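You operate a simulated robot arm through the tools that you are given. There is no shell and no other tool.

Carry out the task below with a simulated robot arm. There is one attempt and no reset: what you move stays moved.

JOB
Seal the caps order: knock the pot lid home, roll the tape down.
Fine: the black rubber block knocks, the teal roller presses the blue tape on the caps carton; both go back.

It is judged by the outcome, as a careful person would: the job done as asked, and still so three seconds after it is handed in. It fails if anything else is knocked over, pushed out of place, dropped, spilled or broken. Lids that push on must go on centred and level and be pressed home; caps that screw on are set level and turned clockwise until they are tight.

ROBOT AND FRAMES
A 7-joint arm with a two-finger parallel gripper, fixed in place. Base frame: the origin is on the floor under the middle of its stand, x ahead of it, y to its left, z up; the work surface is at about z = 0.78. Readings come in m, rad, newtons and seconds.
It reaches about 1.247 m from its shoulder. Its first joint turns from -2.304 to 2.304 rad. Payload 3.91 kg.
The tool frame sits at the grasp point between the pads (the TCP): z along the fingers, y along the line on which they close. The tips reach 0.03 m beyond it. Largest opening 0.11 m; finger width 0.02, thickness 0.01; the body of the gripper, 0.048 by 0.112 m, starts 0.055 m behind the TCP.
Orientation is told as [roll, pitch, yaw] about the base's x, y, z axes, in that order, counted from this pose: with the fingers straight down and closing along the base's y, the tool's x points along the base's -x, its y along +y and its z along -z.

CONTROLS
- The arm moves only by the tool send_rows. Its argument "commands" is a list of rows, each an object (a shift or turn left out is 0, a gripper value left out holds the last) with "fingers": the gripper command, from -1 (shut) to 1 (fully open), values between in proportion; "xyz": the shift along the tool's x, y, z in m, a list of three; "turn": the turn, a rotation vector about the tool's x, y, z in degrees, a list of three. In form: [{"fingers": fingers, "xyz": [dx, dy, dz], "turn": [wx, wy, wz]}, ...]. A call has 1 to 20 rows; each row shifts and turns the commanded pose from where the row before left it, along the tool's axes as they then stand. Each row takes 0.2 s and may step no farther than 0.05 m and 0.15 rad from the row before; otherwise, or with a gripper value out of range, the whole call is refused. Where a pose cannot be reached the arm comes as near as it can. A force on the tool above 40 N (or 10 N above the force at the start of the call, whichever is more), or a blocked arm, ends the call early, and 0.2 s more pass. Each finger travels about 0.108 m/s and halts on what it meets, pressing with about 30 N; the grip force reading is that of the motor and also rises with nothing between the fingers. The clock runs only during rows and for 0.2 s after the last one: add rows that do not move to give the fingers time. The reply holds the time, the measured pose of the TCP, the force on the tool along the base axes, the opening and the grip force, in the units named above and with some noise, with the torque about the TCP (base axes, N m) and any sound that the robot's microphone picked up.
- Cameras (640 x 400 px; columns grow to the right, rows downward): "scene" is fixed at [0.0507, 0.6505, 1.4518]; the picture's right is [0.87, -0.50, 0.00], its down [-0.45, -0.79, -0.42] and it looks along [0.21, 0.37, -0.91] (base axes); focal length 214 px, centre (320, 200). "wrist" rides on the gripper at [0.072, 0.017, -0.103] in the tool frame; the picture's right is [-0.23, 0.97, 0.00], its down [-0.76, -0.18, -0.62] and it looks along [-0.61, -0.14, 0.78] (tool axes); focal length 222 px, centre (320, 200). There is no depth. A picture from a camera that has moved, and an enlarged one, comes with that camera's place and axes in the base frame and with its lens.
- capture(camera): a new picture of that camera. It takes no simulated time.
- enlarge(camera, box): a new picture of the part [left, top, right, bottom] of that camera's present view, enlarged. It takes no simulated time.
- job_done(): hands the job in; it is judged then, once.

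Nothing tells you positions but the pictures and the camera data. Unless the task says otherwise, let go and move clear before handing in.

The tools are called after ">>>" as a command line: name --argument value ..., lists and objects as JSON in quotes. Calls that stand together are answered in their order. send_rows: Moves the arm, as the interface text tells. Its arguments: {"type":"object","properties":{"commands":{"type":"array"}},"required":["commands"]} The other tools are called the same way: capture (camera) takes a picture; enlarge (camera, box) takes an enlarged picture of a part of a camera's view; job_done () hands the job in.

At the start:

```text
clock: 0.0
ee_pos: [0.288, 0.6235, 1.2635]
orientation: [-0.001, 0.0, 0.0]
wrist_force: [-0.1, 0.6, -0.2]
ft_torque: [-0.01, 0.01, 0.0]
gripper_width: 0.1099
gripper_force: 0.0
```

scene: 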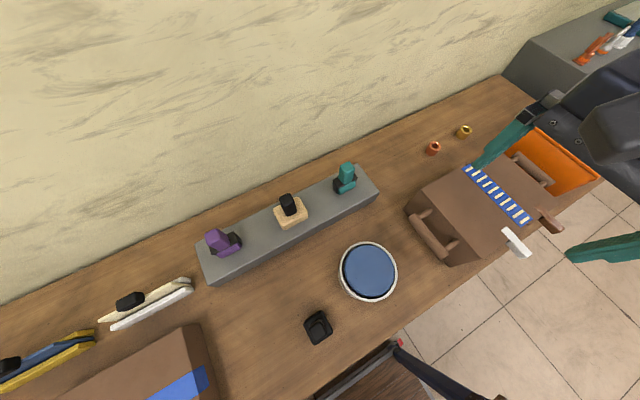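
wrist: 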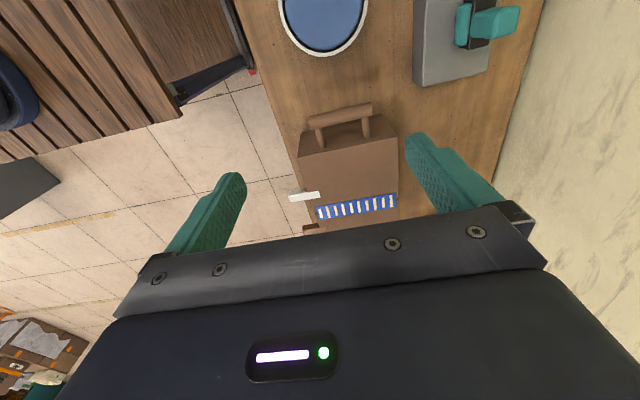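

I see a bench with a grey rack holding three handled tools (purple, black on a tan base, teal), a pot with a blue lid, a black block nearby, and a carton with blue tape. I'll look closer before moving anything.

>>> enlarge --camera "scene" --box '[190, 140, 410, 360]'

>>> enlarge --camera "scene" --box '[390, 90, 610, 290]'

>>> enlarge --camera "scene" --box '[0, 240, 240, 400]'

>>> enlarge --camera "scene" --box '[500, 0, 640, 100]'

>>> enlarge --camera "wrist" --box '[220, 0, 560, 240]'

```text
1.82 times, centred on (300, 250) of scene
camera zoom: at [0.0507, 0.6505, 1.4518], right [0.87, -0.5, 0.0], down [-0.45, -0.79, -0.42], along [0.21, 0.37, -0.91], focal length 390 px, centre (356, 109)
```

zoom: 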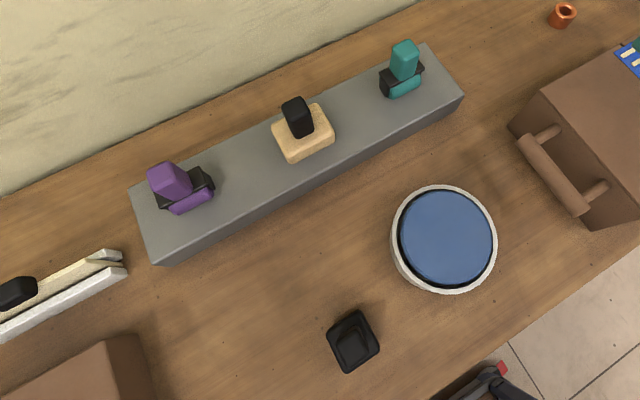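

```text
2.00 times, centred on (500, 190) of scene
camera zoom: at [0.0507, 0.6505, 1.4518], right [0.87, -0.5, 0.0], down [-0.45, -0.79, -0.42], along [0.21, 0.37, -0.91], focal length 429 px, centre (-40, 220)
```

zoom: 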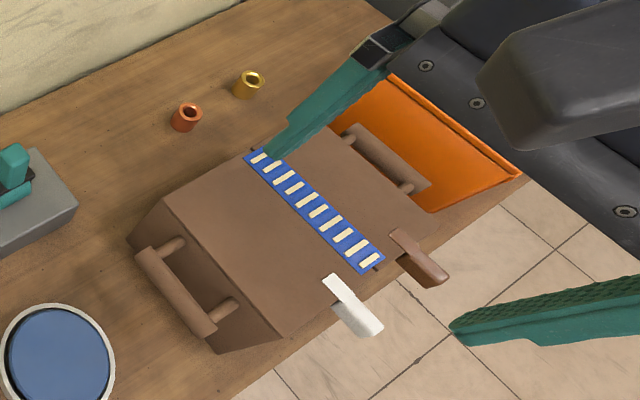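

```text
2.50 times, centred on (120, 320) of scene
camera zoom: at [0.0507, 0.6505, 1.4518], right [0.87, -0.5, 0.0], down [-0.45, -0.79, -0.42], along [0.21, 0.37, -0.91], focal length 536 px, centre (820, -100)
```

zoom: 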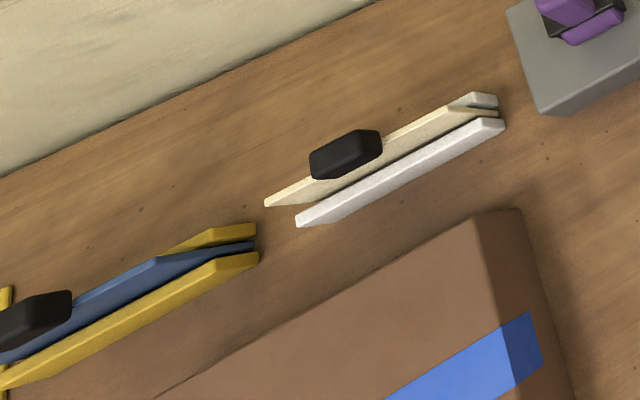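

```text
4.00 times, centred on (570, 50) of scene
camera zoom: at [0.0507, 0.6505, 1.4518], right [0.87, -0.5, 0.0], down [-0.45, -0.79, -0.42], along [0.21, 0.37, -0.91], focal length 858 px, centre (-680, 800)
```

zoom: 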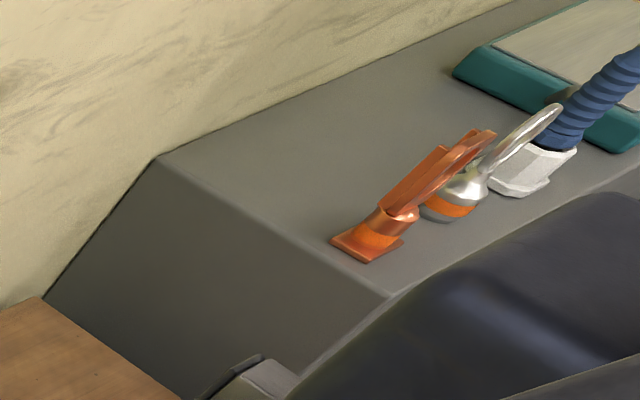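

```text
1.67 times, centred on (390, 120) of wrist
camera zoom: at [0.2144, 0.6395, 1.3665], right [0.23, 0.97, 0.0], down [0.76, -0.18, 0.62], along [0.61, -0.14, -0.78], focal length 370 px, centre (203, 333)
```

zoom: 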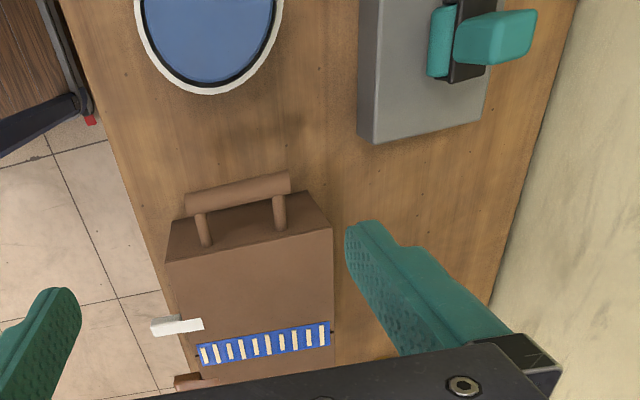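

The bench runs along x with the wall near y≈1.08. The pot is at about (0.20, 0.65), the black block is to its left, the roller rack is behind, and the striped-tape carton is on the right. Another carton, also with blue tape, is at lower left. I'll move the wrist camera back to look for labels and measure things from a second viewpoint.

>>> send_rows --commands '[{"fingers": 1, "xyz": [0.05, 0, 0]}, {"xyz": [0.05, 0, 0]}, {"xyz": [0.05, 0, 0]}, {"xyz": [0.05, 0, 0]}, {"xyz": [0.05, 0, 0]}, {"xyz": [0.05, 0, 0]}, {"xyz": [0.05, 0, 0]}, {"xyz": [0, 0, 0]}]'

>>> capture --camera "wrist"

>>> capture --camera "scene"

```text
clock: 1.8
ee_pos: [-0.0618, 0.6225, 1.2623]
orientation: [-0.001, 0.0, 0.001]
wrist_force: [0.3, 0.3, 0.1]
ft_torque: [-0.03, 0.04, 0.06]
gripper_width: 0.1102
gripper_force: 0.1
```

```text
taken
camera wrist: at [-0.135, 0.6395, 1.3657], right [0.23, 0.97, 0.0], down [0.76, -0.18, 0.62], along [0.61, -0.14, -0.78], focal length 222 px, centre (320, 200)
```

wrist: 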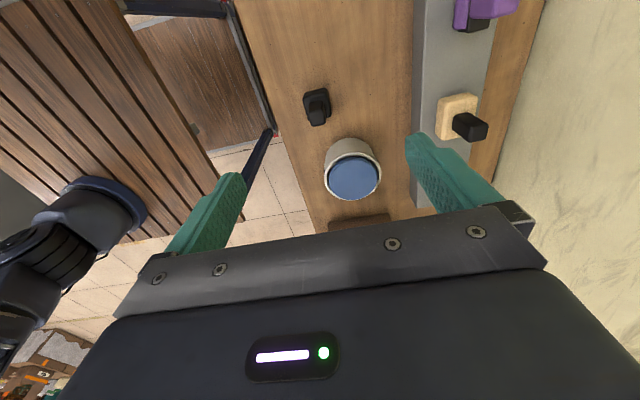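

```text
taken
```

scene: 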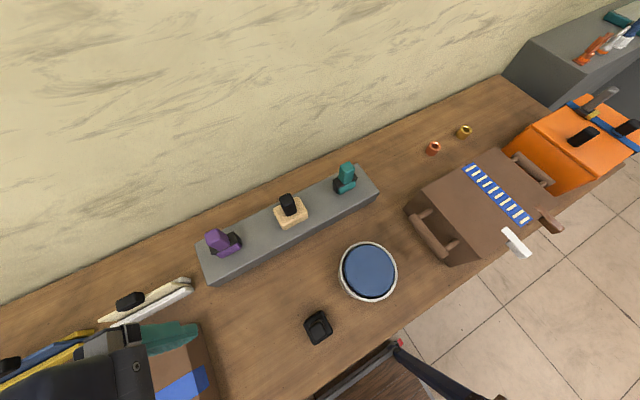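

The pot, black block and rack are visible from behind now. I'll enlarge these views and the newly uncovered area on the right.

>>> enlarge --camera "wrist" --box '[240, 60, 440, 240]'

>>> enlarge --camera "wrist" --box '[380, 0, 560, 160]'

>>> enlarge --camera "scene" --box '[400, 60, 640, 270]'

>>> enlarge --camera "scene" --box '[320, 150, 420, 310]'

```text
2.22 times, centred on (340, 150) of wrist
camera zoom: at [-0.135, 0.6395, 1.3657], right [0.23, 0.97, 0.0], down [0.76, -0.18, 0.62], along [0.61, -0.14, -0.78], focal length 494 px, centre (276, 311)
```

zoom: 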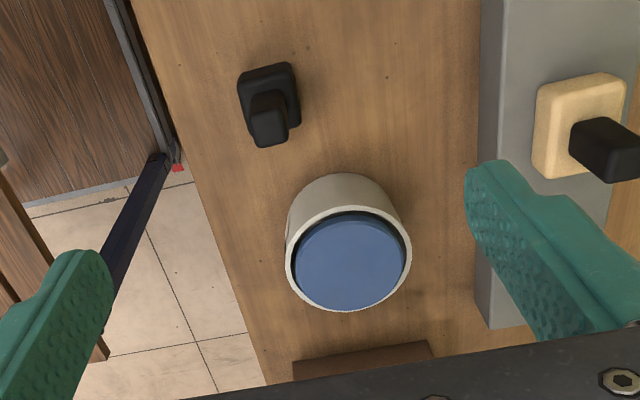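

```text
2.50 times, centred on (470, 80) of wrist
camera zoom: at [-0.135, 0.6395, 1.3657], right [0.23, 0.97, 0.0], down [0.76, -0.18, 0.62], along [0.61, -0.14, -0.78], focal length 555 px, centre (-55, 500)
```

zoom: 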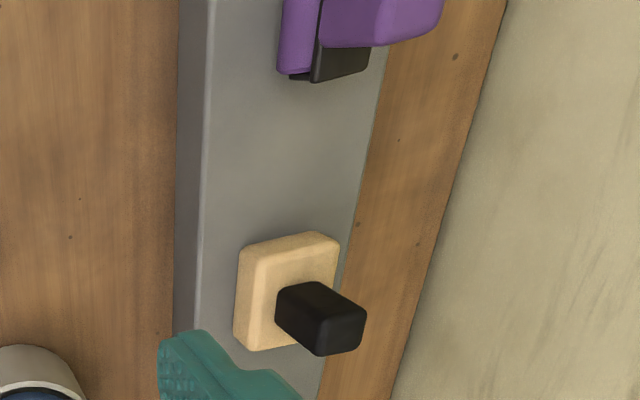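

```text
1.90 times, centred on (520, 165) of scene
camera zoom: at [0.0507, 0.6505, 1.4518], right [0.87, -0.5, 0.0], down [-0.45, -0.79, -0.42], along [0.21, 0.37, -0.91], focal length 408 px, centre (-61, 267)
```

zoom: 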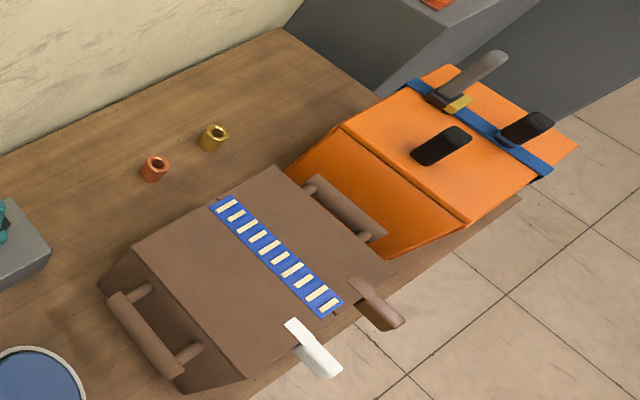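

```text
2.50 times, centred on (370, 230) of scene
camera zoom: at [0.0507, 0.6505, 1.4518], right [0.87, -0.5, 0.0], down [-0.45, -0.79, -0.42], along [0.21, 0.37, -0.91], focal length 536 px, centre (195, 125)
```

zoom: 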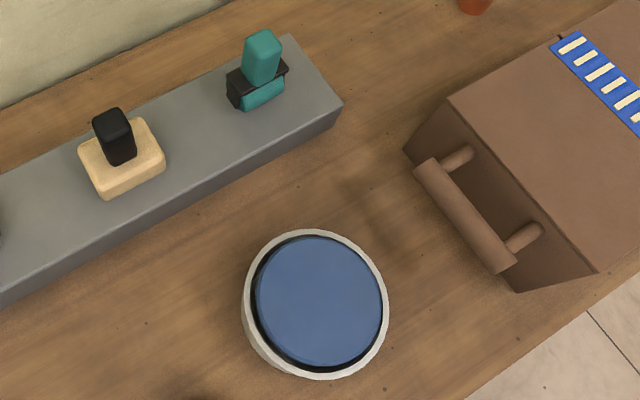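

The scene camera shows an orange box beyond the right carton, and the left carton is partly hidden by the gripper. I'll back off toward the robot and swing the wrist camera round to inspect the left carton and the bench.

>>> send_rows --commands '[{"xyz": [0, -0.05, 0]}, {"xyz": [0, -0.05, 0]}, {"xyz": [0, -0.05, 0]}, {"turn": [0, 0, -8.5]}, {"turn": [0, 0, -8.5]}, {"turn": [0, 0, -8.5]}, {"turn": [0, 0, -8.5]}, {"turn": [0, 0, -8.5]}, {"turn": [0, 0, -8.5]}, {"turn": [0, 0, -8.5]}, {"turn": [0, 0, -8.5]}, {"turn": [0, 0, -8.5]}, {"turn": [0, 0, -8.5]}, {"turn": [0, 0, -5]}, {}]'

>>> capture --camera "wrist"

>>> capture --camera "scene"

```text
clock: 5.0
ee_pos: [-0.0609, 0.4721, 1.2635]
orientation: [-0.002, -0.001, 1.571]
wrist_force: [0.7, -0.2, 0.6]
ft_torque: [-0.02, -0.03, -0.02]
gripper_width: 0.1098
gripper_force: 0.0
```

```text
taken
camera wrist: at [-0.08, 0.4004, 1.3667], right [-0.97, 0.23, 0.0], down [0.18, 0.76, 0.62], along [0.14, 0.61, -0.78], focal length 222 px, centre (320, 200)
```

wrist: 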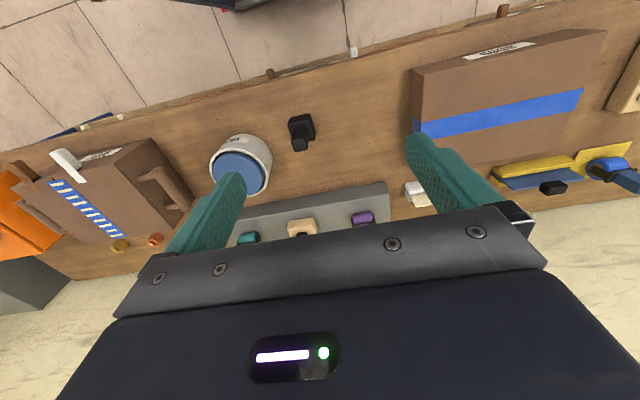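

```text
taken
```

scene: 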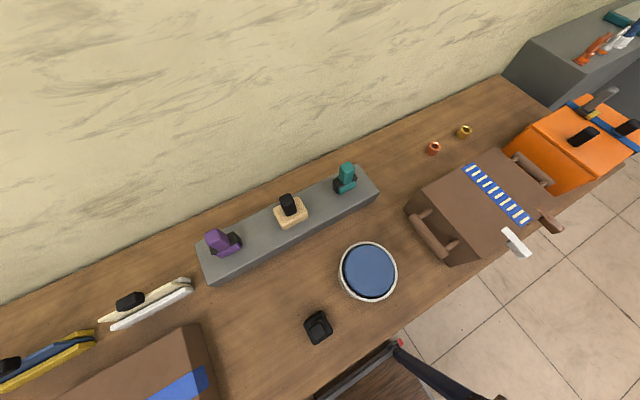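

Now I can see labels on the front faces of the cartons and on the pot. I'll enlarge them to read.

>>> enlarge --camera "wrist" --box '[440, 20, 560, 80]'

>>> enlarge --camera "wrist" --box '[40, 130, 180, 250]'

>>> enlarge --camera "wrist" --box '[200, 100, 330, 200]'

>>> enlarge --camera "wrist" --box '[400, 20, 640, 220]'

```text
5.33 times, centred on (500, 50) of wrist
camera zoom: at [-0.08, 0.4004, 1.3667], right [-0.97, 0.23, 0.0], down [0.18, 0.76, 0.62], along [0.14, 0.61, -0.78], focal length 1185 px, centre (-640, 1000)
```

zoom: 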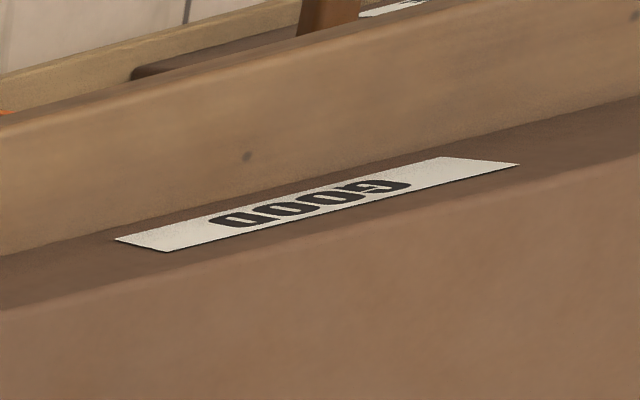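

```text
3.33 times, centred on (110, 190) of wrist
camera zoom: at [-0.08, 0.4004, 1.3667], right [-0.97, 0.23, 0.0], down [0.18, 0.76, 0.62], along [0.14, 0.61, -0.78], focal length 740 px, centre (1020, 233)
```

zoom: 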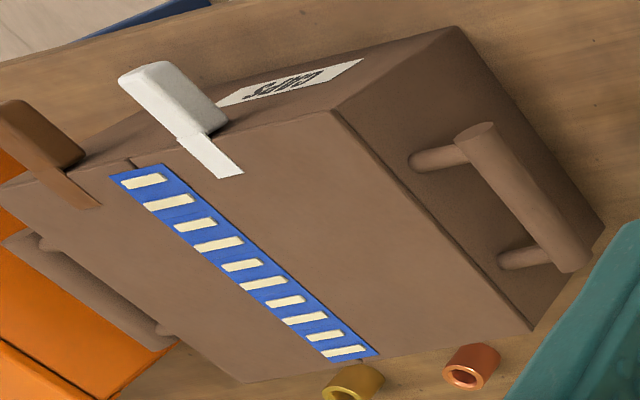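

```text
4.00 times, centred on (265, 150) of wrist
camera zoom: at [-0.08, 0.4004, 1.3667], right [-0.97, 0.23, 0.0], down [0.18, 0.76, 0.62], along [0.14, 0.61, -0.78], focal length 888 px, centre (540, 400)
```

zoom: 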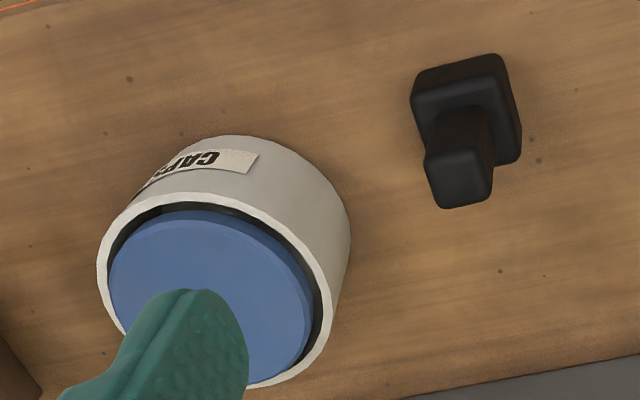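

```text
2.00 times, centred on (520, 120) of wrist
camera zoom: at [-0.08, 0.4004, 1.3667], right [-0.97, 0.23, 0.0], down [0.18, 0.76, 0.62], along [0.14, 0.61, -0.78], focal length 444 px, centre (-80, 360)
```

zoom: 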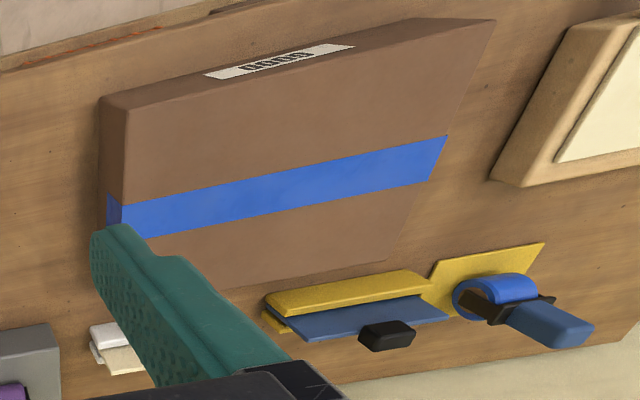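

The left carton reads GOOD, with flat, plain blue tape, so it is a finished example. The right carton reads CAPS and its tape still has cream stripes, and the pot also reads CAPS. Next I'll drop the wrist camera closer to look at the black block and the pot lid.

>>> send_rows --commands '[{"xyz": [0, -0.05, 0]}, {"xyz": [0, -0.05, 0]}, {"xyz": [0, 0, 0.05]}, {"xyz": [0, 0, 0.05]}, {"xyz": [0, 0, 0.05]}, {"xyz": [0, 0, 0.05]}, {"xyz": [0, 0, 0.03]}, {}]'

>>> capture --camera "wrist"

```text
clock: 6.8
ee_pos: [0.0369, 0.4719, 1.0346]
orientation: [0.0, 0.0, 1.569]
wrist_force: [0.3, 1.0, -0.6]
ft_torque: [0.02, -0.02, 0.02]
gripper_width: 0.1102
gripper_force: 0.0
```

```text
taken
camera wrist: at [0.0192, 0.3996, 1.1366], right [-0.97, 0.23, 0.0], down [0.18, 0.76, 0.62], along [0.14, 0.61, -0.78], focal length 222 px, centre (320, 200)
```

wrist: 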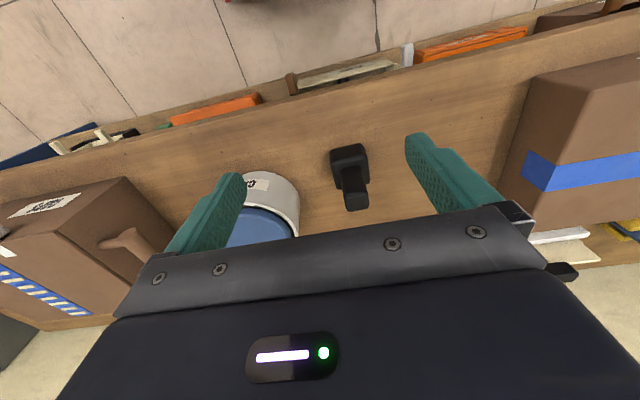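

I can see the block and the pot between the fingers. I'll enlarge both.

>>> enlarge --camera "wrist" --box '[300, 120, 410, 230]'

>>> enlarge --camera "wrist" --box '[200, 150, 330, 260]'

>>> enlarge --camera "scene" --box '[325, 230, 415, 310]'

>>> enlarge --camera "scene" --box '[290, 300, 350, 350]'

>>> enlarge --camera "scene" --box '[320, 150, 390, 210]'

```text
3.64 times, centred on (355, 175) of wrist
camera zoom: at [0.0192, 0.3996, 1.1366], right [-0.97, 0.23, 0.0], down [0.18, 0.76, 0.62], along [0.14, 0.61, -0.78], focal length 808 px, centre (193, 291)
```

zoom: 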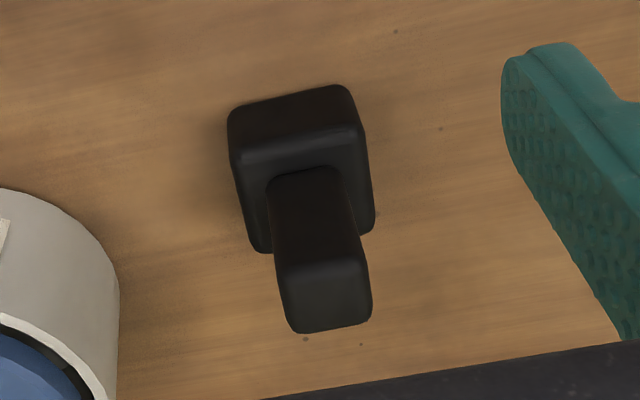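

```text
3.64 times, centred on (265, 205) of wrist
camera zoom: at [0.0192, 0.3996, 1.1366], right [-0.97, 0.23, 0.0], down [0.18, 0.76, 0.62], along [0.14, 0.61, -0.78], focal length 808 px, centre (520, 182)
```

zoom: 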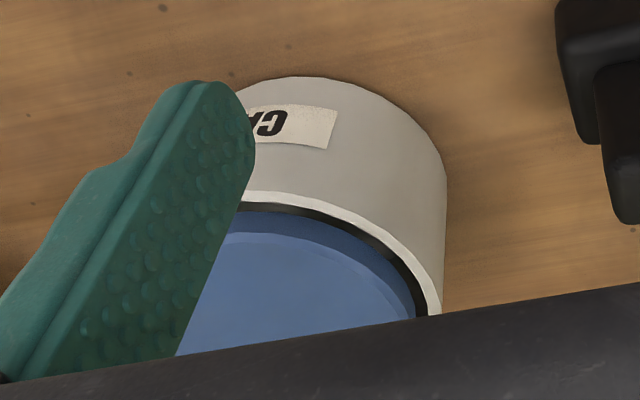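

```text
5.00 times, centred on (370, 270) of scene
camera zoom: at [0.0507, 0.6505, 1.4518], right [0.87, -0.5, 0.0], down [-0.45, -0.79, -0.42], along [0.21, 0.37, -0.91], focal length 1072 px, centre (70, -150)
```

zoom: 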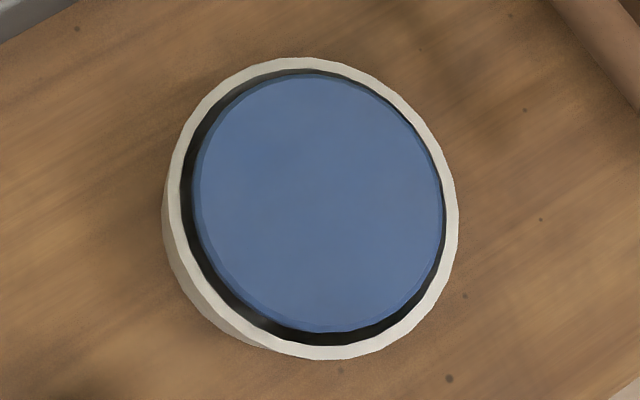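

```text
8.00 times, centred on (320, 325) of scene
camera zoom: at [0.0507, 0.6505, 1.4518], right [0.87, -0.5, 0.0], down [-0.45, -0.79, -0.42], along [0.21, 0.37, -0.91], focal length 1716 px, centre (320, -800)
```

zoom: 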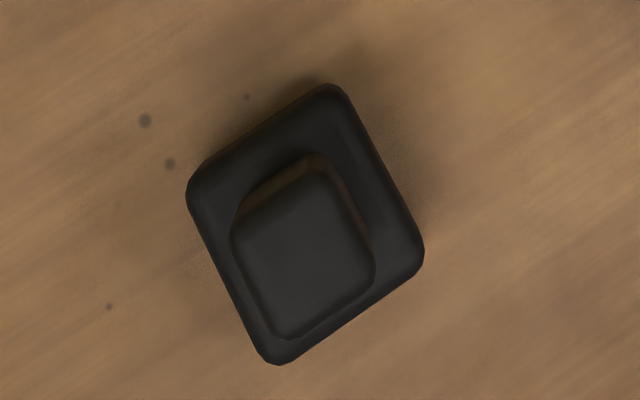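

```text
6.67 times, centred on (355, 180) of scene
camera zoom: at [0.0507, 0.6505, 1.4518], right [0.87, -0.5, 0.0], down [-0.45, -0.79, -0.42], along [0.21, 0.37, -0.91], focal length 1430 px, centre (87, 333)
```

zoom: 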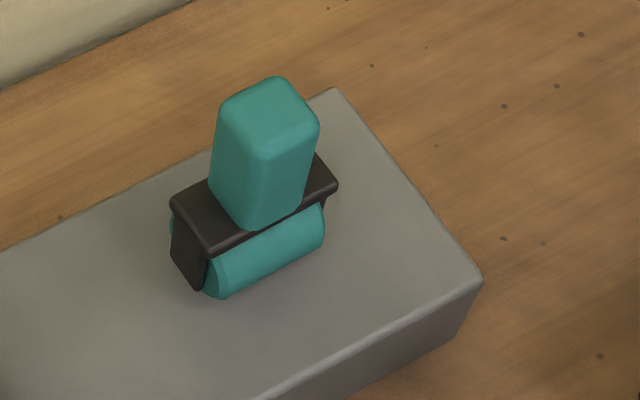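

Triangulating, the black block's handle top is at about (0.014, 0.600, 0.898), with its base about 5.5 cm square and squared to the axes. The pot rim is at about (0.194, 0.648, 0.870), and the lid stands a little proud of it. I'll hover over the block with the fingers closing along x.

>>> send_rows --commands '[{"xyz": [-0.045, 0.01, 0]}, {"xyz": [-0.045, 0.013, 0]}, {"xyz": [-0.0376, 0, 0]}, {"xyz": [0, 0, 0.04]}, {}]'

>>> capture --camera "wrist"

>>> enlarge --camera "scene" --box '[250, 220, 450, 380]'

```text
clock: 8.0
ee_pos: [0.0143, 0.6008, 0.9929]
orientation: [0.0, 0.001, 1.568]
wrist_force: [-0.5, 1.0, -0.2]
ft_torque: [-0.02, -0.02, -0.01]
gripper_width: 0.1102
gripper_force: 0.2
```

```text
taken
camera wrist: at [-0.004, 0.5281, 1.0961], right [-0.97, 0.23, 0.0], down [0.18, 0.76, 0.62], along [0.14, 0.61, -0.78], focal length 222 px, centre (320, 200)
```

wrist: 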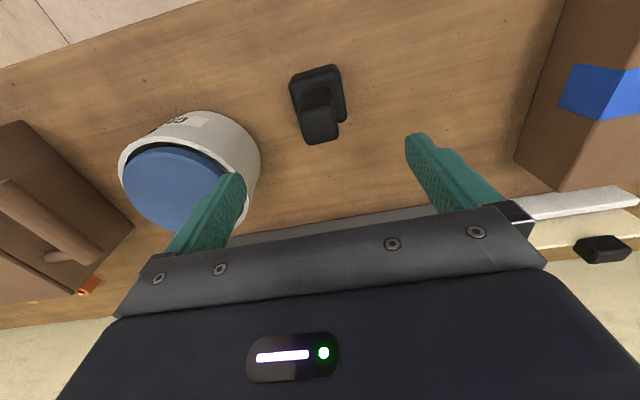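

```text
2.50 times, centred on (350, 300) of scene
camera zoom: at [0.0507, 0.6505, 1.4518], right [0.87, -0.5, 0.0], down [-0.45, -0.79, -0.42], along [0.21, 0.37, -0.91], focal length 536 px, centre (245, -50)
```

zoom: 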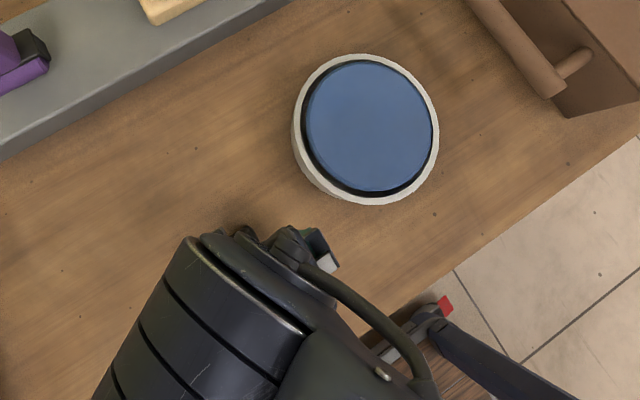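

The gripper is above the block. I'll enlarge to check the alignment before descending.

>>> enlarge --camera "wrist" --box '[270, 50, 370, 160]'

>>> enlarge --camera "wrist" --box '[100, 90, 280, 240]'

```text
3.64 times, centred on (320, 105) of wrist
camera zoom: at [-0.004, 0.5281, 1.0961], right [-0.97, 0.23, 0.0], down [0.18, 0.76, 0.62], along [0.14, 0.61, -0.78], focal length 808 px, centre (320, 546)
```

zoom: 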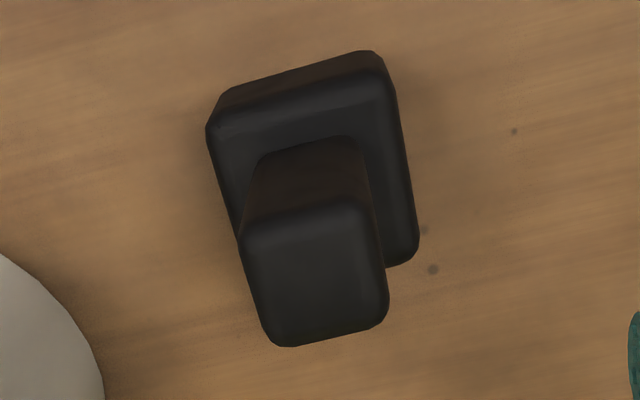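

```text
2.67 times, centred on (190, 165) of wrist
camera zoom: at [-0.004, 0.5281, 1.0961], right [-0.97, 0.23, 0.0], down [0.18, 0.76, 0.62], along [0.14, 0.61, -0.78], focal length 592 px, centre (667, 293)
```

zoom: 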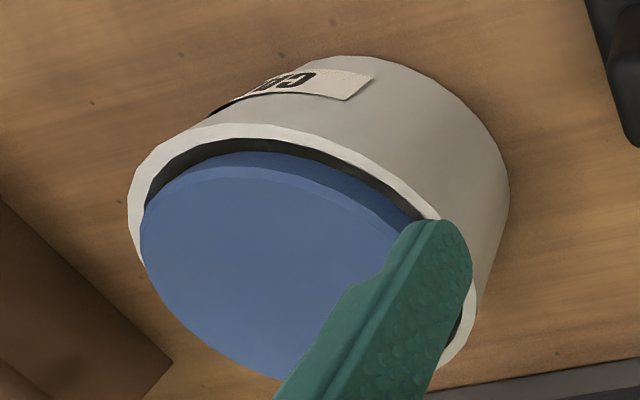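

The handle centre is confirmed at about (0.0135, 0.599). I'll lower to TCP z≈0.862 so the tips stop just above the base, then close on the handle.

>>> send_rows --commands '[{"xyz": [0.0015, 0, 0.04]}, {"xyz": [0, 0, 0.04]}, {"xyz": [0, 0, 0.03]}, {"xyz": [0, 0, 0.02]}, {}]'

>>> capture --camera "wrist"

```text
clock: 9.2
ee_pos: [0.0142, 0.5998, 0.8626]
orientation: [0.0, 0.001, 1.571]
wrist_force: [0.4, -1.0, 0.3]
ft_torque: [0.02, -0.02, 0.0]
gripper_width: 0.11
gripper_force: 0.2
```

```text
taken
camera wrist: at [-0.0031, 0.5267, 0.9659], right [-0.97, 0.23, 0.0], down [0.18, 0.76, 0.62], along [0.14, 0.61, -0.78], focal length 222 px, centre (320, 200)
```

wrist: 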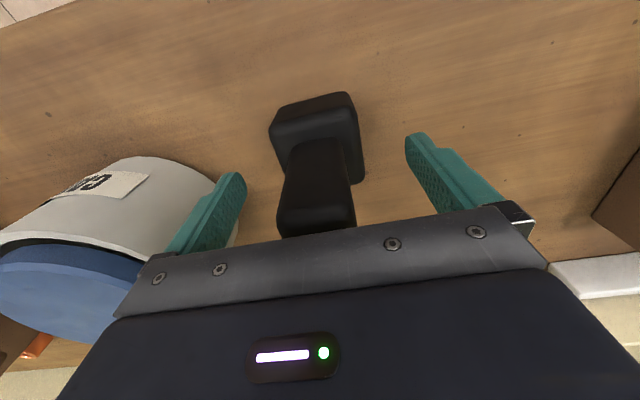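

The handle stands between the fingers, and from this angle the lid clearly sits above the rim. I'll close the gripper.

>>> send_rows --commands '[{"fingers": -1}, {}, {}, {}]'

>>> enlarge --camera "wrist" --box '[0, 140, 260, 350]'

>>> capture --camera "wrist"

```text
clock: 10.2
ee_pos: [0.0152, 0.5991, 0.8632]
orientation: [0.0, -0.001, 1.572]
wrist_force: [0.9, 0.3, -0.5]
ft_torque: [-0.01, -0.03, 0.06]
gripper_width: 0.034
gripper_force: 30.2
```

```text
1.90 times, centred on (130, 245) of wrist
camera zoom: at [-0.003, 0.5267, 0.966], right [-0.97, 0.23, 0.0], down [0.18, 0.76, 0.62], along [0.14, 0.61, -0.78], focal length 423 px, centre (682, 114)
```

zoom: 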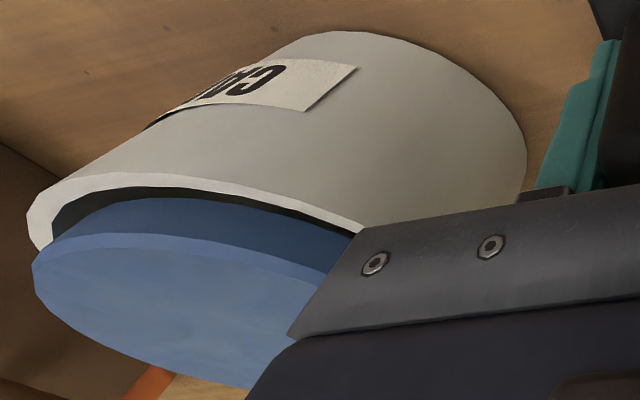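

```text
taken
camera wrist: at [-0.003, 0.5267, 0.966], right [-0.97, 0.23, 0.0], down [0.18, 0.76, 0.62], along [0.14, 0.61, -0.78], focal length 222 px, centre (320, 200)
```

wrist: 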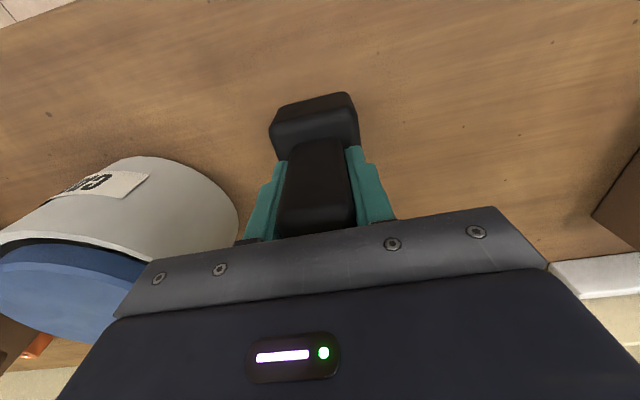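

The handle is gripped at 34 mm with about 30 N. I'll lift straight up and check that the block comes along.

>>> send_rows --commands '[{"xyz": [0, 0, -0.02]}, {"xyz": [0, 0, -0.04]}, {"xyz": [0, 0, -0.05]}, {"xyz": [0, 0, -0.05]}, {}]'

>>> capture --camera "wrist"

>>> capture --camera "scene"

```text
clock: 11.4
ee_pos: [0.0152, 0.5984, 1.0239]
orientation: [0.0, 0.002, 1.571]
wrist_force: [0.5, 0.5, -3.8]
ft_torque: [-0.01, -0.01, -0.01]
gripper_width: 0.0339
gripper_force: 29.8
```

```text
taken
camera wrist: at [-0.0026, 0.5257, 1.1277], right [-0.97, 0.23, 0.0], down [0.18, 0.76, 0.62], along [0.14, 0.61, -0.78], focal length 222 px, centre (320, 200)
```

wrist: 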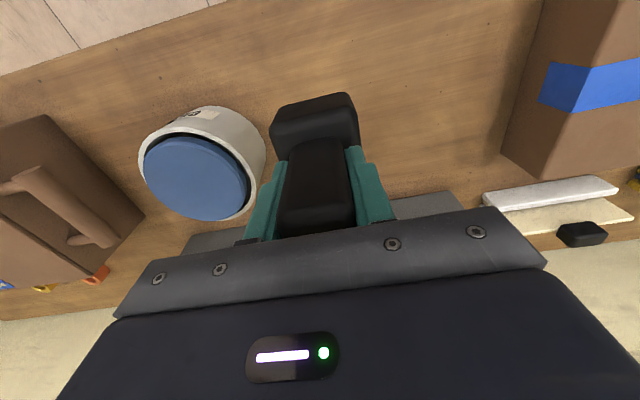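

```text
taken
```

scene: 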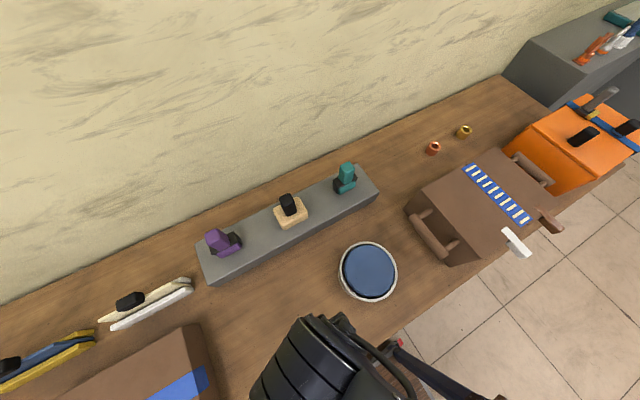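

The block is held and weighs about 3.8 N. I'll take a better fix on the lid and rim centres before moving over the pot.

>>> enlarge --camera "wrist" --box '[120, 90, 280, 230]'

```text
2.86 times, centred on (200, 160) of wrist
camera zoom: at [-0.0026, 0.5257, 1.1277], right [-0.97, 0.23, 0.0], down [0.18, 0.76, 0.62], along [0.14, 0.61, -0.78], focal length 635 px, centre (663, 314)
```

zoom: 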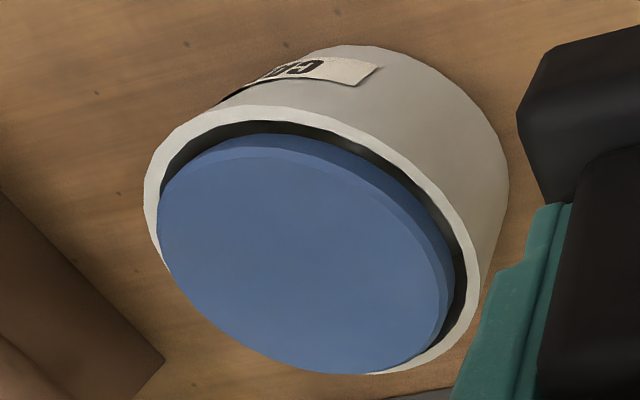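

The lid top centre is at about (0.194, 0.647, 0.888) and the rim at about 0.870, so the lid is roughly 1.5 cm proud. I'll move the block over the lid centre at the current height.

>>> send_rows --commands '[{"xyz": [-0.0122, -0.0447, 0]}, {"xyz": [-0.0122, -0.0447, 0]}, {"xyz": [-0.0121, -0.0447, 0]}, {"xyz": [-0.0121, -0.0447, 0]}, {}, {}]'

>>> capture --camera "wrist"

>>> enlarge --camera "scene" --box '[300, 200, 440, 340]'

```text
clock: 12.8
ee_pos: [0.1939, 0.6469, 1.0235]
orientation: [0.001, 0.001, 1.573]
wrist_force: [-0.4, -1.0, -4.2]
ft_torque: [-0.01, 0.0, 0.04]
gripper_width: 0.034
gripper_force: 30.0
```

```text
taken
camera wrist: at [0.1755, 0.5747, 1.1269], right [-0.97, 0.23, 0.0], down [0.18, 0.76, 0.62], along [0.14, 0.61, -0.78], focal length 222 px, centre (320, 200)
```

wrist: 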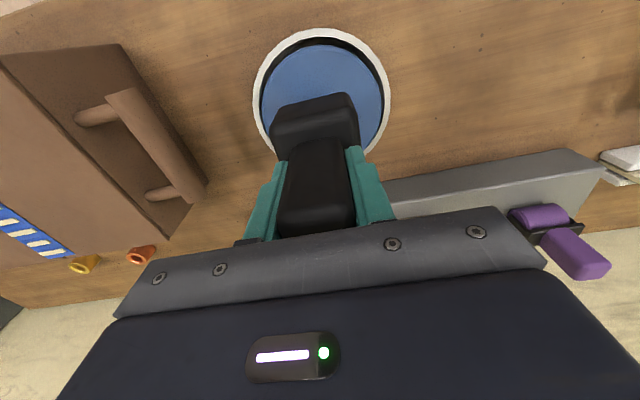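

```text
2.86 times, centred on (370, 270) of scene
camera zoom: at [0.0507, 0.6505, 1.4518], right [0.87, -0.5, 0.0], down [-0.45, -0.79, -0.42], along [0.21, 0.37, -0.91], focal length 613 px, centre (177, 0)
```

zoom: 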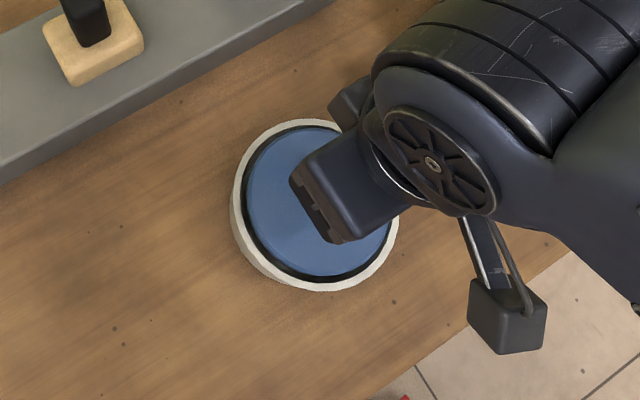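

The block is centred over the lid to within about 2 mm. I'll descend gently until I feel contact.

>>> send_rows --commands '[{"xyz": [0, 0.001, 0.02]}, {"xyz": [0, 0, 0.015]}, {"xyz": [0, 0, 0.005]}, {"xyz": [0, 0, 0.004]}, {}]'

>>> capture --camera "wrist"

```text
clock: 14.0
ee_pos: [0.1926, 0.6468, 0.9801]
orientation: [0.001, 0.0, 1.569]
wrist_force: [-0.3, -0.1, -3.7]
ft_torque: [0.0, 0.01, 0.02]
gripper_width: 0.0341
gripper_force: 30.1
```

```text
taken
camera wrist: at [0.1746, 0.5751, 1.0824], right [-0.97, 0.23, 0.0], down [0.18, 0.76, 0.62], along [0.14, 0.61, -0.78], focal length 222 px, centre (320, 200)
```

wrist: 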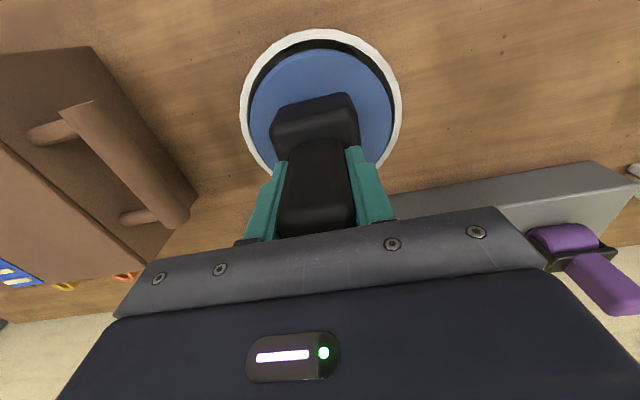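

No contact yet at TCP z = 0.980. I'll continue in 3 mm steps.

>>> send_rows --commands '[{"xyz": [0, 0, 0.003]}, {"xyz": [0, 0, 0.003]}, {"xyz": [0, 0, 0.003]}, {}]'

```text
clock: 15.0
ee_pos: [0.1917, 0.6478, 0.9706]
orientation: [0.0, 0.0, 1.57]
wrist_force: [2.0, 5.1, 26.6]
ft_torque: [0.71, -0.07, 0.04]
gripper_width: 0.0343
gripper_force: 29.6
```

Contact was at about z = 0.972, with roughly 30 N on the lid. I'll press on in small steps and see whether it gives.

>>> send_rows --commands '[{"xyz": [0, 0, 0.002]}, {"xyz": [0, 0, 0.002]}, {"xyz": [0, 0, 0.002]}, {}]'

>>> capture --camera "wrist"

```text
clock: 16.0
ee_pos: [0.1922, 0.6462, 0.9649]
orientation: [0.0, 0.0, 1.571]
wrist_force: [3.3, 3.4, 32.7]
ft_torque: [-0.06, -0.1, 0.02]
gripper_width: 0.0339
gripper_force: 29.8
```

```text
taken
camera wrist: at [0.1744, 0.5743, 1.0679], right [-0.97, 0.23, 0.0], down [0.18, 0.76, 0.62], along [0.14, 0.61, -0.78], focal length 222 px, centre (320, 200)
```

wrist: 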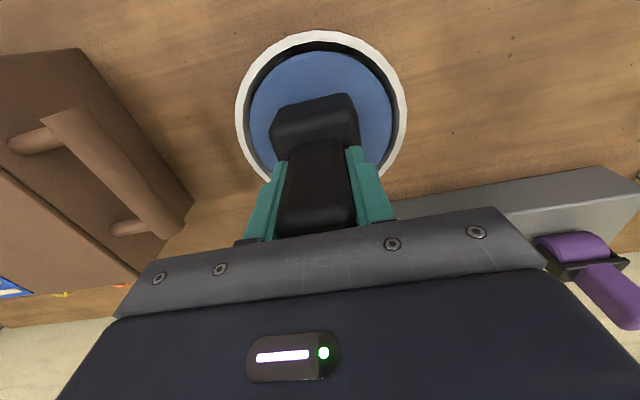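

The arm went down 6 mm at a steady ~33 N and the block hasn't slipped in the fingers, so the lid is sliding in. I'll keep pressing.

>>> send_rows --commands '[{"xyz": [0, 0, 0.002]}, {"xyz": [0, 0, 0.002]}, {"xyz": [0, 0, 0.002]}, {}]'

>>> capture --camera "wrist"

```text
clock: 16.6
ee_pos: [0.1917, 0.6472, 0.962]
orientation: [0.0, -0.002, 1.572]
wrist_force: [0.3, -3.1, 11.5]
ft_torque: [-0.59, 0.11, 0.07]
gripper_width: 0.034
gripper_force: 30.2
stopped in row 2: the force on the tool passed its limit at 46 N (the readings are from after the stop); the commanded pose is now the measured one
```

```text
taken
camera wrist: at [0.1743, 0.5748, 1.0656], right [-0.97, 0.23, 0.0], down [0.18, 0.76, 0.62], along [0.14, 0.61, -0.78], focal length 222 px, centre (320, 200)
```

wrist: 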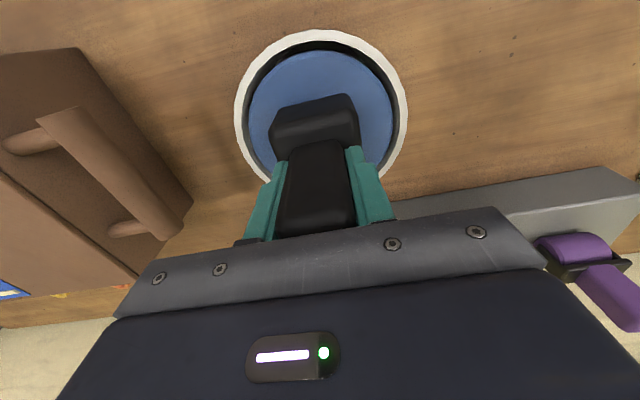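

The push stopped at 46 N with z = 0.962, so the lid has gone in about 10 mm. I'll lift off a little and look at how it sits.

>>> send_rows --commands '[{"xyz": [0, 0, -0.02]}, {"xyz": [0, 0, -0.04]}, {"xyz": [0.02, 0.045, 0]}, {"xyz": [0.02, 0.045, 0]}, {"xyz": [0.01, 0.045, 0]}, {}]'

>>> capture --camera "wrist"

>>> enlarge --camera "wrist" --box '[120, 80, 280, 230]'

>>> enlarge --camera "scene" --box '[325, 230, 415, 310]'

```text
clock: 18.0
ee_pos: [0.058, 0.5973, 1.0218]
orientation: [0.0, -0.002, 1.569]
wrist_force: [0.4, -0.6, -3.8]
ft_torque: [-0.02, -0.02, 0.0]
gripper_width: 0.0336
gripper_force: 29.8
```

```text
taken
camera wrist: at [0.0397, 0.5247, 1.1245], right [-0.97, 0.23, 0.0], down [0.18, 0.76, 0.62], along [0.14, 0.61, -0.78], focal length 222 px, centre (320, 200)
```

wrist: 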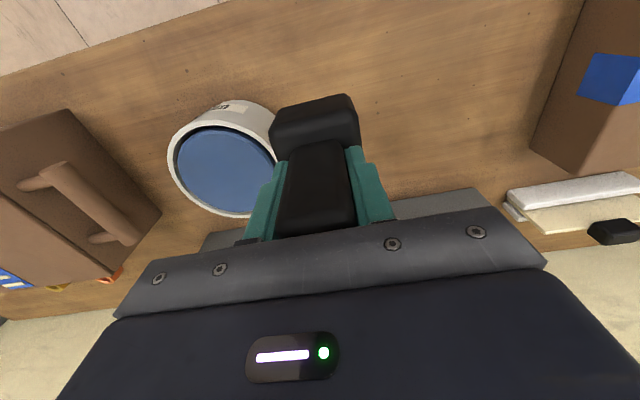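

```text
2.67 times, centred on (200, 155) of wrist
camera zoom: at [0.0397, 0.5247, 1.1245], right [-0.97, 0.23, 0.0], down [0.18, 0.76, 0.62], along [0.14, 0.61, -0.78], focal length 592 px, centre (640, 320)
```

zoom: 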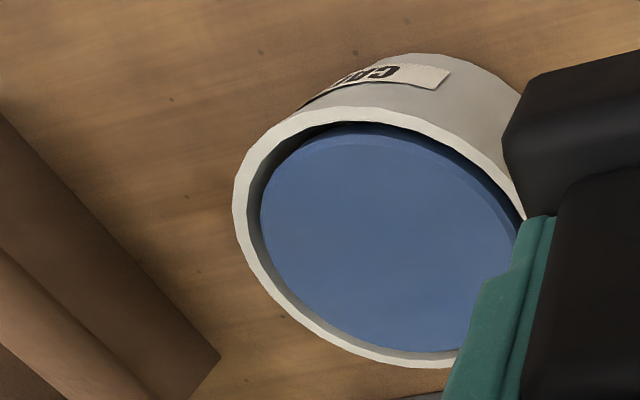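

```text
5.00 times, centred on (370, 270) of scene
camera zoom: at [0.0507, 0.6505, 1.4518], right [0.87, -0.5, 0.0], down [-0.45, -0.79, -0.42], along [0.21, 0.37, -0.91], focal length 1072 px, centre (70, -150)
```

zoom: 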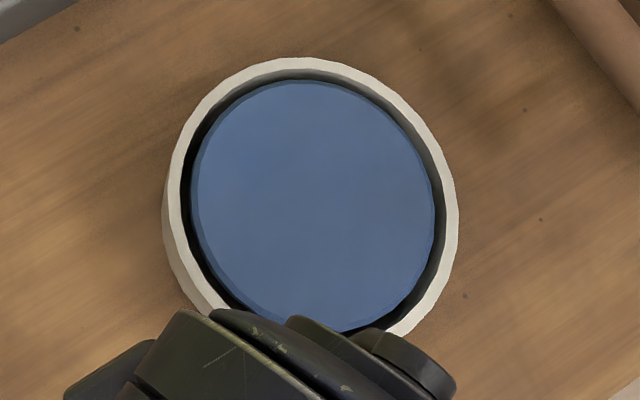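

The lid now sits just below the rim and looks level. I heard no click, so I'm not sure it is fully home. I'll go back over the centre and press again to see whether it still moves.

>>> send_rows --commands '[{"xyz": [-0.01, -0.045, 0]}, {"xyz": [-0.02, -0.045, 0]}, {"xyz": [-0.02, -0.0455, 0]}, {"xyz": [0, 0, 0.03]}, {"xyz": [0, 0, 0.02]}, {"xyz": [0, 0, 0.005]}, {}]'

>>> send_rows --commands '[{"xyz": [0, 0, 0.002]}, {"xyz": [0, 0, 0.002]}, {}]'

```text
clock: 19.6
ee_pos: [0.1927, 0.6469, 0.966]
orientation: [0.001, 0.0, 1.571]
wrist_force: [-0.5, 1.3, -3.8]
ft_torque: [0.0, 0.02, -0.04]
gripper_width: 0.034
gripper_force: 30.0
```

```text
clock: 20.4
ee_pos: [0.1934, 0.6477, 0.9623]
orientation: [0.001, 0.0, 1.572]
wrist_force: [0.3, -0.4, -3.6]
ft_torque: [0.0, 0.0, 0.0]
gripper_width: 0.034
gripper_force: 30.4
```

>>> send_rows --commands '[{"xyz": [0, 0, 0.001]}, {"xyz": [0, 0, 0.001]}, {}]'

>>> send_rows --commands '[{"xyz": [0, 0, 0.001]}, {"xyz": [0, 0, 0.001]}, {}]'

```text
clock: 21.2
ee_pos: [0.1937, 0.6462, 0.9633]
orientation: [-0.002, -0.004, 1.569]
wrist_force: [2.1, -4.3, 29.7]
ft_torque: [-1.14, -0.03, 0.02]
gripper_width: 0.0337
gripper_force: 30.0
```

```text
clock: 21.6
ee_pos: [0.1928, 0.6479, 0.9627]
orientation: [-0.002, -0.005, 1.57]
wrist_force: [0.9, -4.2, 11.7]
ft_torque: [-0.78, 0.17, 0.05]
gripper_width: 0.0337
gripper_force: 30.1
stopped in row 1: the force on the tool passed its limit at 43 N (the readings are from after the stop); the commanded pose is now the measured one
```

It is stiff now at z≈0.9625, with no movement at 43 N. I'll try a real knock: lift a few centimetres and bring the block down briskly, listening for a sound.

>>> send_rows --commands '[{"xyz": [0, 0, -0.03]}, {}, {"xyz": [0, 0, 0.03]}, {"xyz": [0, 0, 0.006]}, {}]'

```text
clock: 22.6
ee_pos: [0.1934, 0.6499, 0.9616]
orientation: [0.0, -0.009, 1.571]
wrist_force: [0.8, -1.7, 14.6]
ft_torque: [-0.69, 0.34, 0.03]
gripper_width: 0.034
gripper_force: 30.2
stopped in row 4: the force on the tool passed its limit at 54 N (the readings are from after the stop); the commanded pose is now the measured one
```

The knock peaked at 54 N with hardly any further movement. I'll lift away and inspect the lid's seat and level from close up.

>>> send_rows --commands '[{"xyz": [0, 0, -0.03]}, {"xyz": [0, 0, -0.03]}, {"xyz": [0.04, 0.0, 0]}, {"xyz": [0.04, 0.0, 0]}, {"xyz": [0.04, 0.0, 0]}, {}]'

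>>> capture --camera "wrist"

>>> capture --camera "scene"

>>> enlarge --camera "scene" --box '[325, 230, 415, 310]'

```text
clock: 24.0
ee_pos: [0.1928, 0.5288, 1.021]
orientation: [-0.003, -0.006, 1.571]
wrist_force: [-0.2, 0.7, -3.2]
ft_torque: [-0.04, -0.01, 0.04]
gripper_width: 0.034
gripper_force: 30.1
```

```text
taken
camera wrist: at [0.1747, 0.4565, 1.1231], right [-0.97, 0.23, 0.0], down [0.18, 0.76, 0.63], along [0.14, 0.61, -0.78], focal length 222 px, centre (320, 200)
```

wrist: 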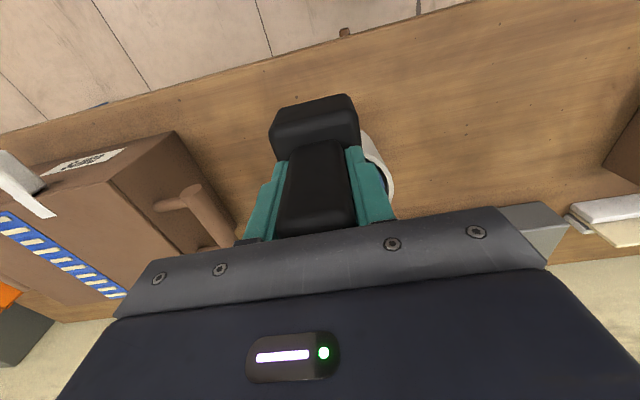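

```text
taken
```

scene: 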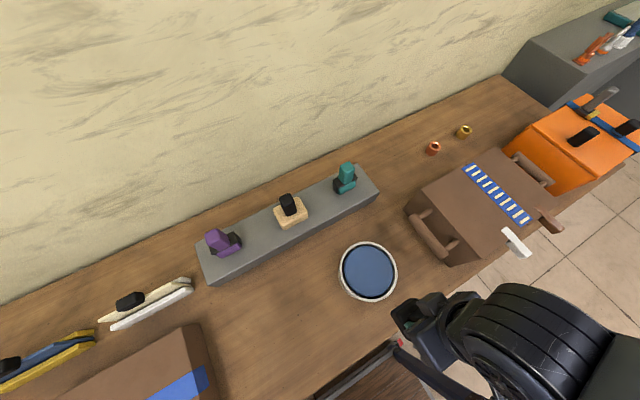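

```text
5.00 times, centred on (370, 270) of scene
camera zoom: at [0.0507, 0.6505, 1.4518], right [0.87, -0.5, 0.0], down [-0.45, -0.79, -0.42], along [0.21, 0.37, -0.91], focal length 1072 px, centre (70, -150)
```

zoom: 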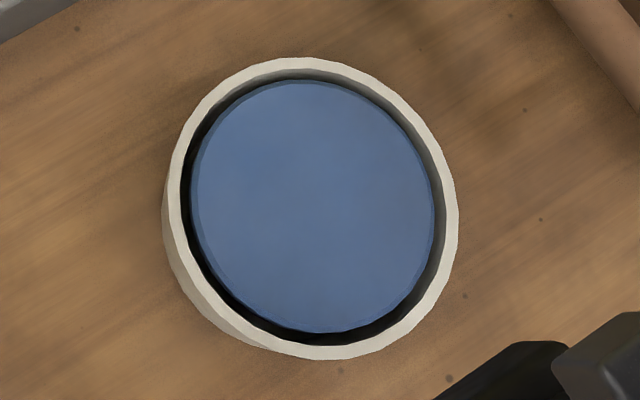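

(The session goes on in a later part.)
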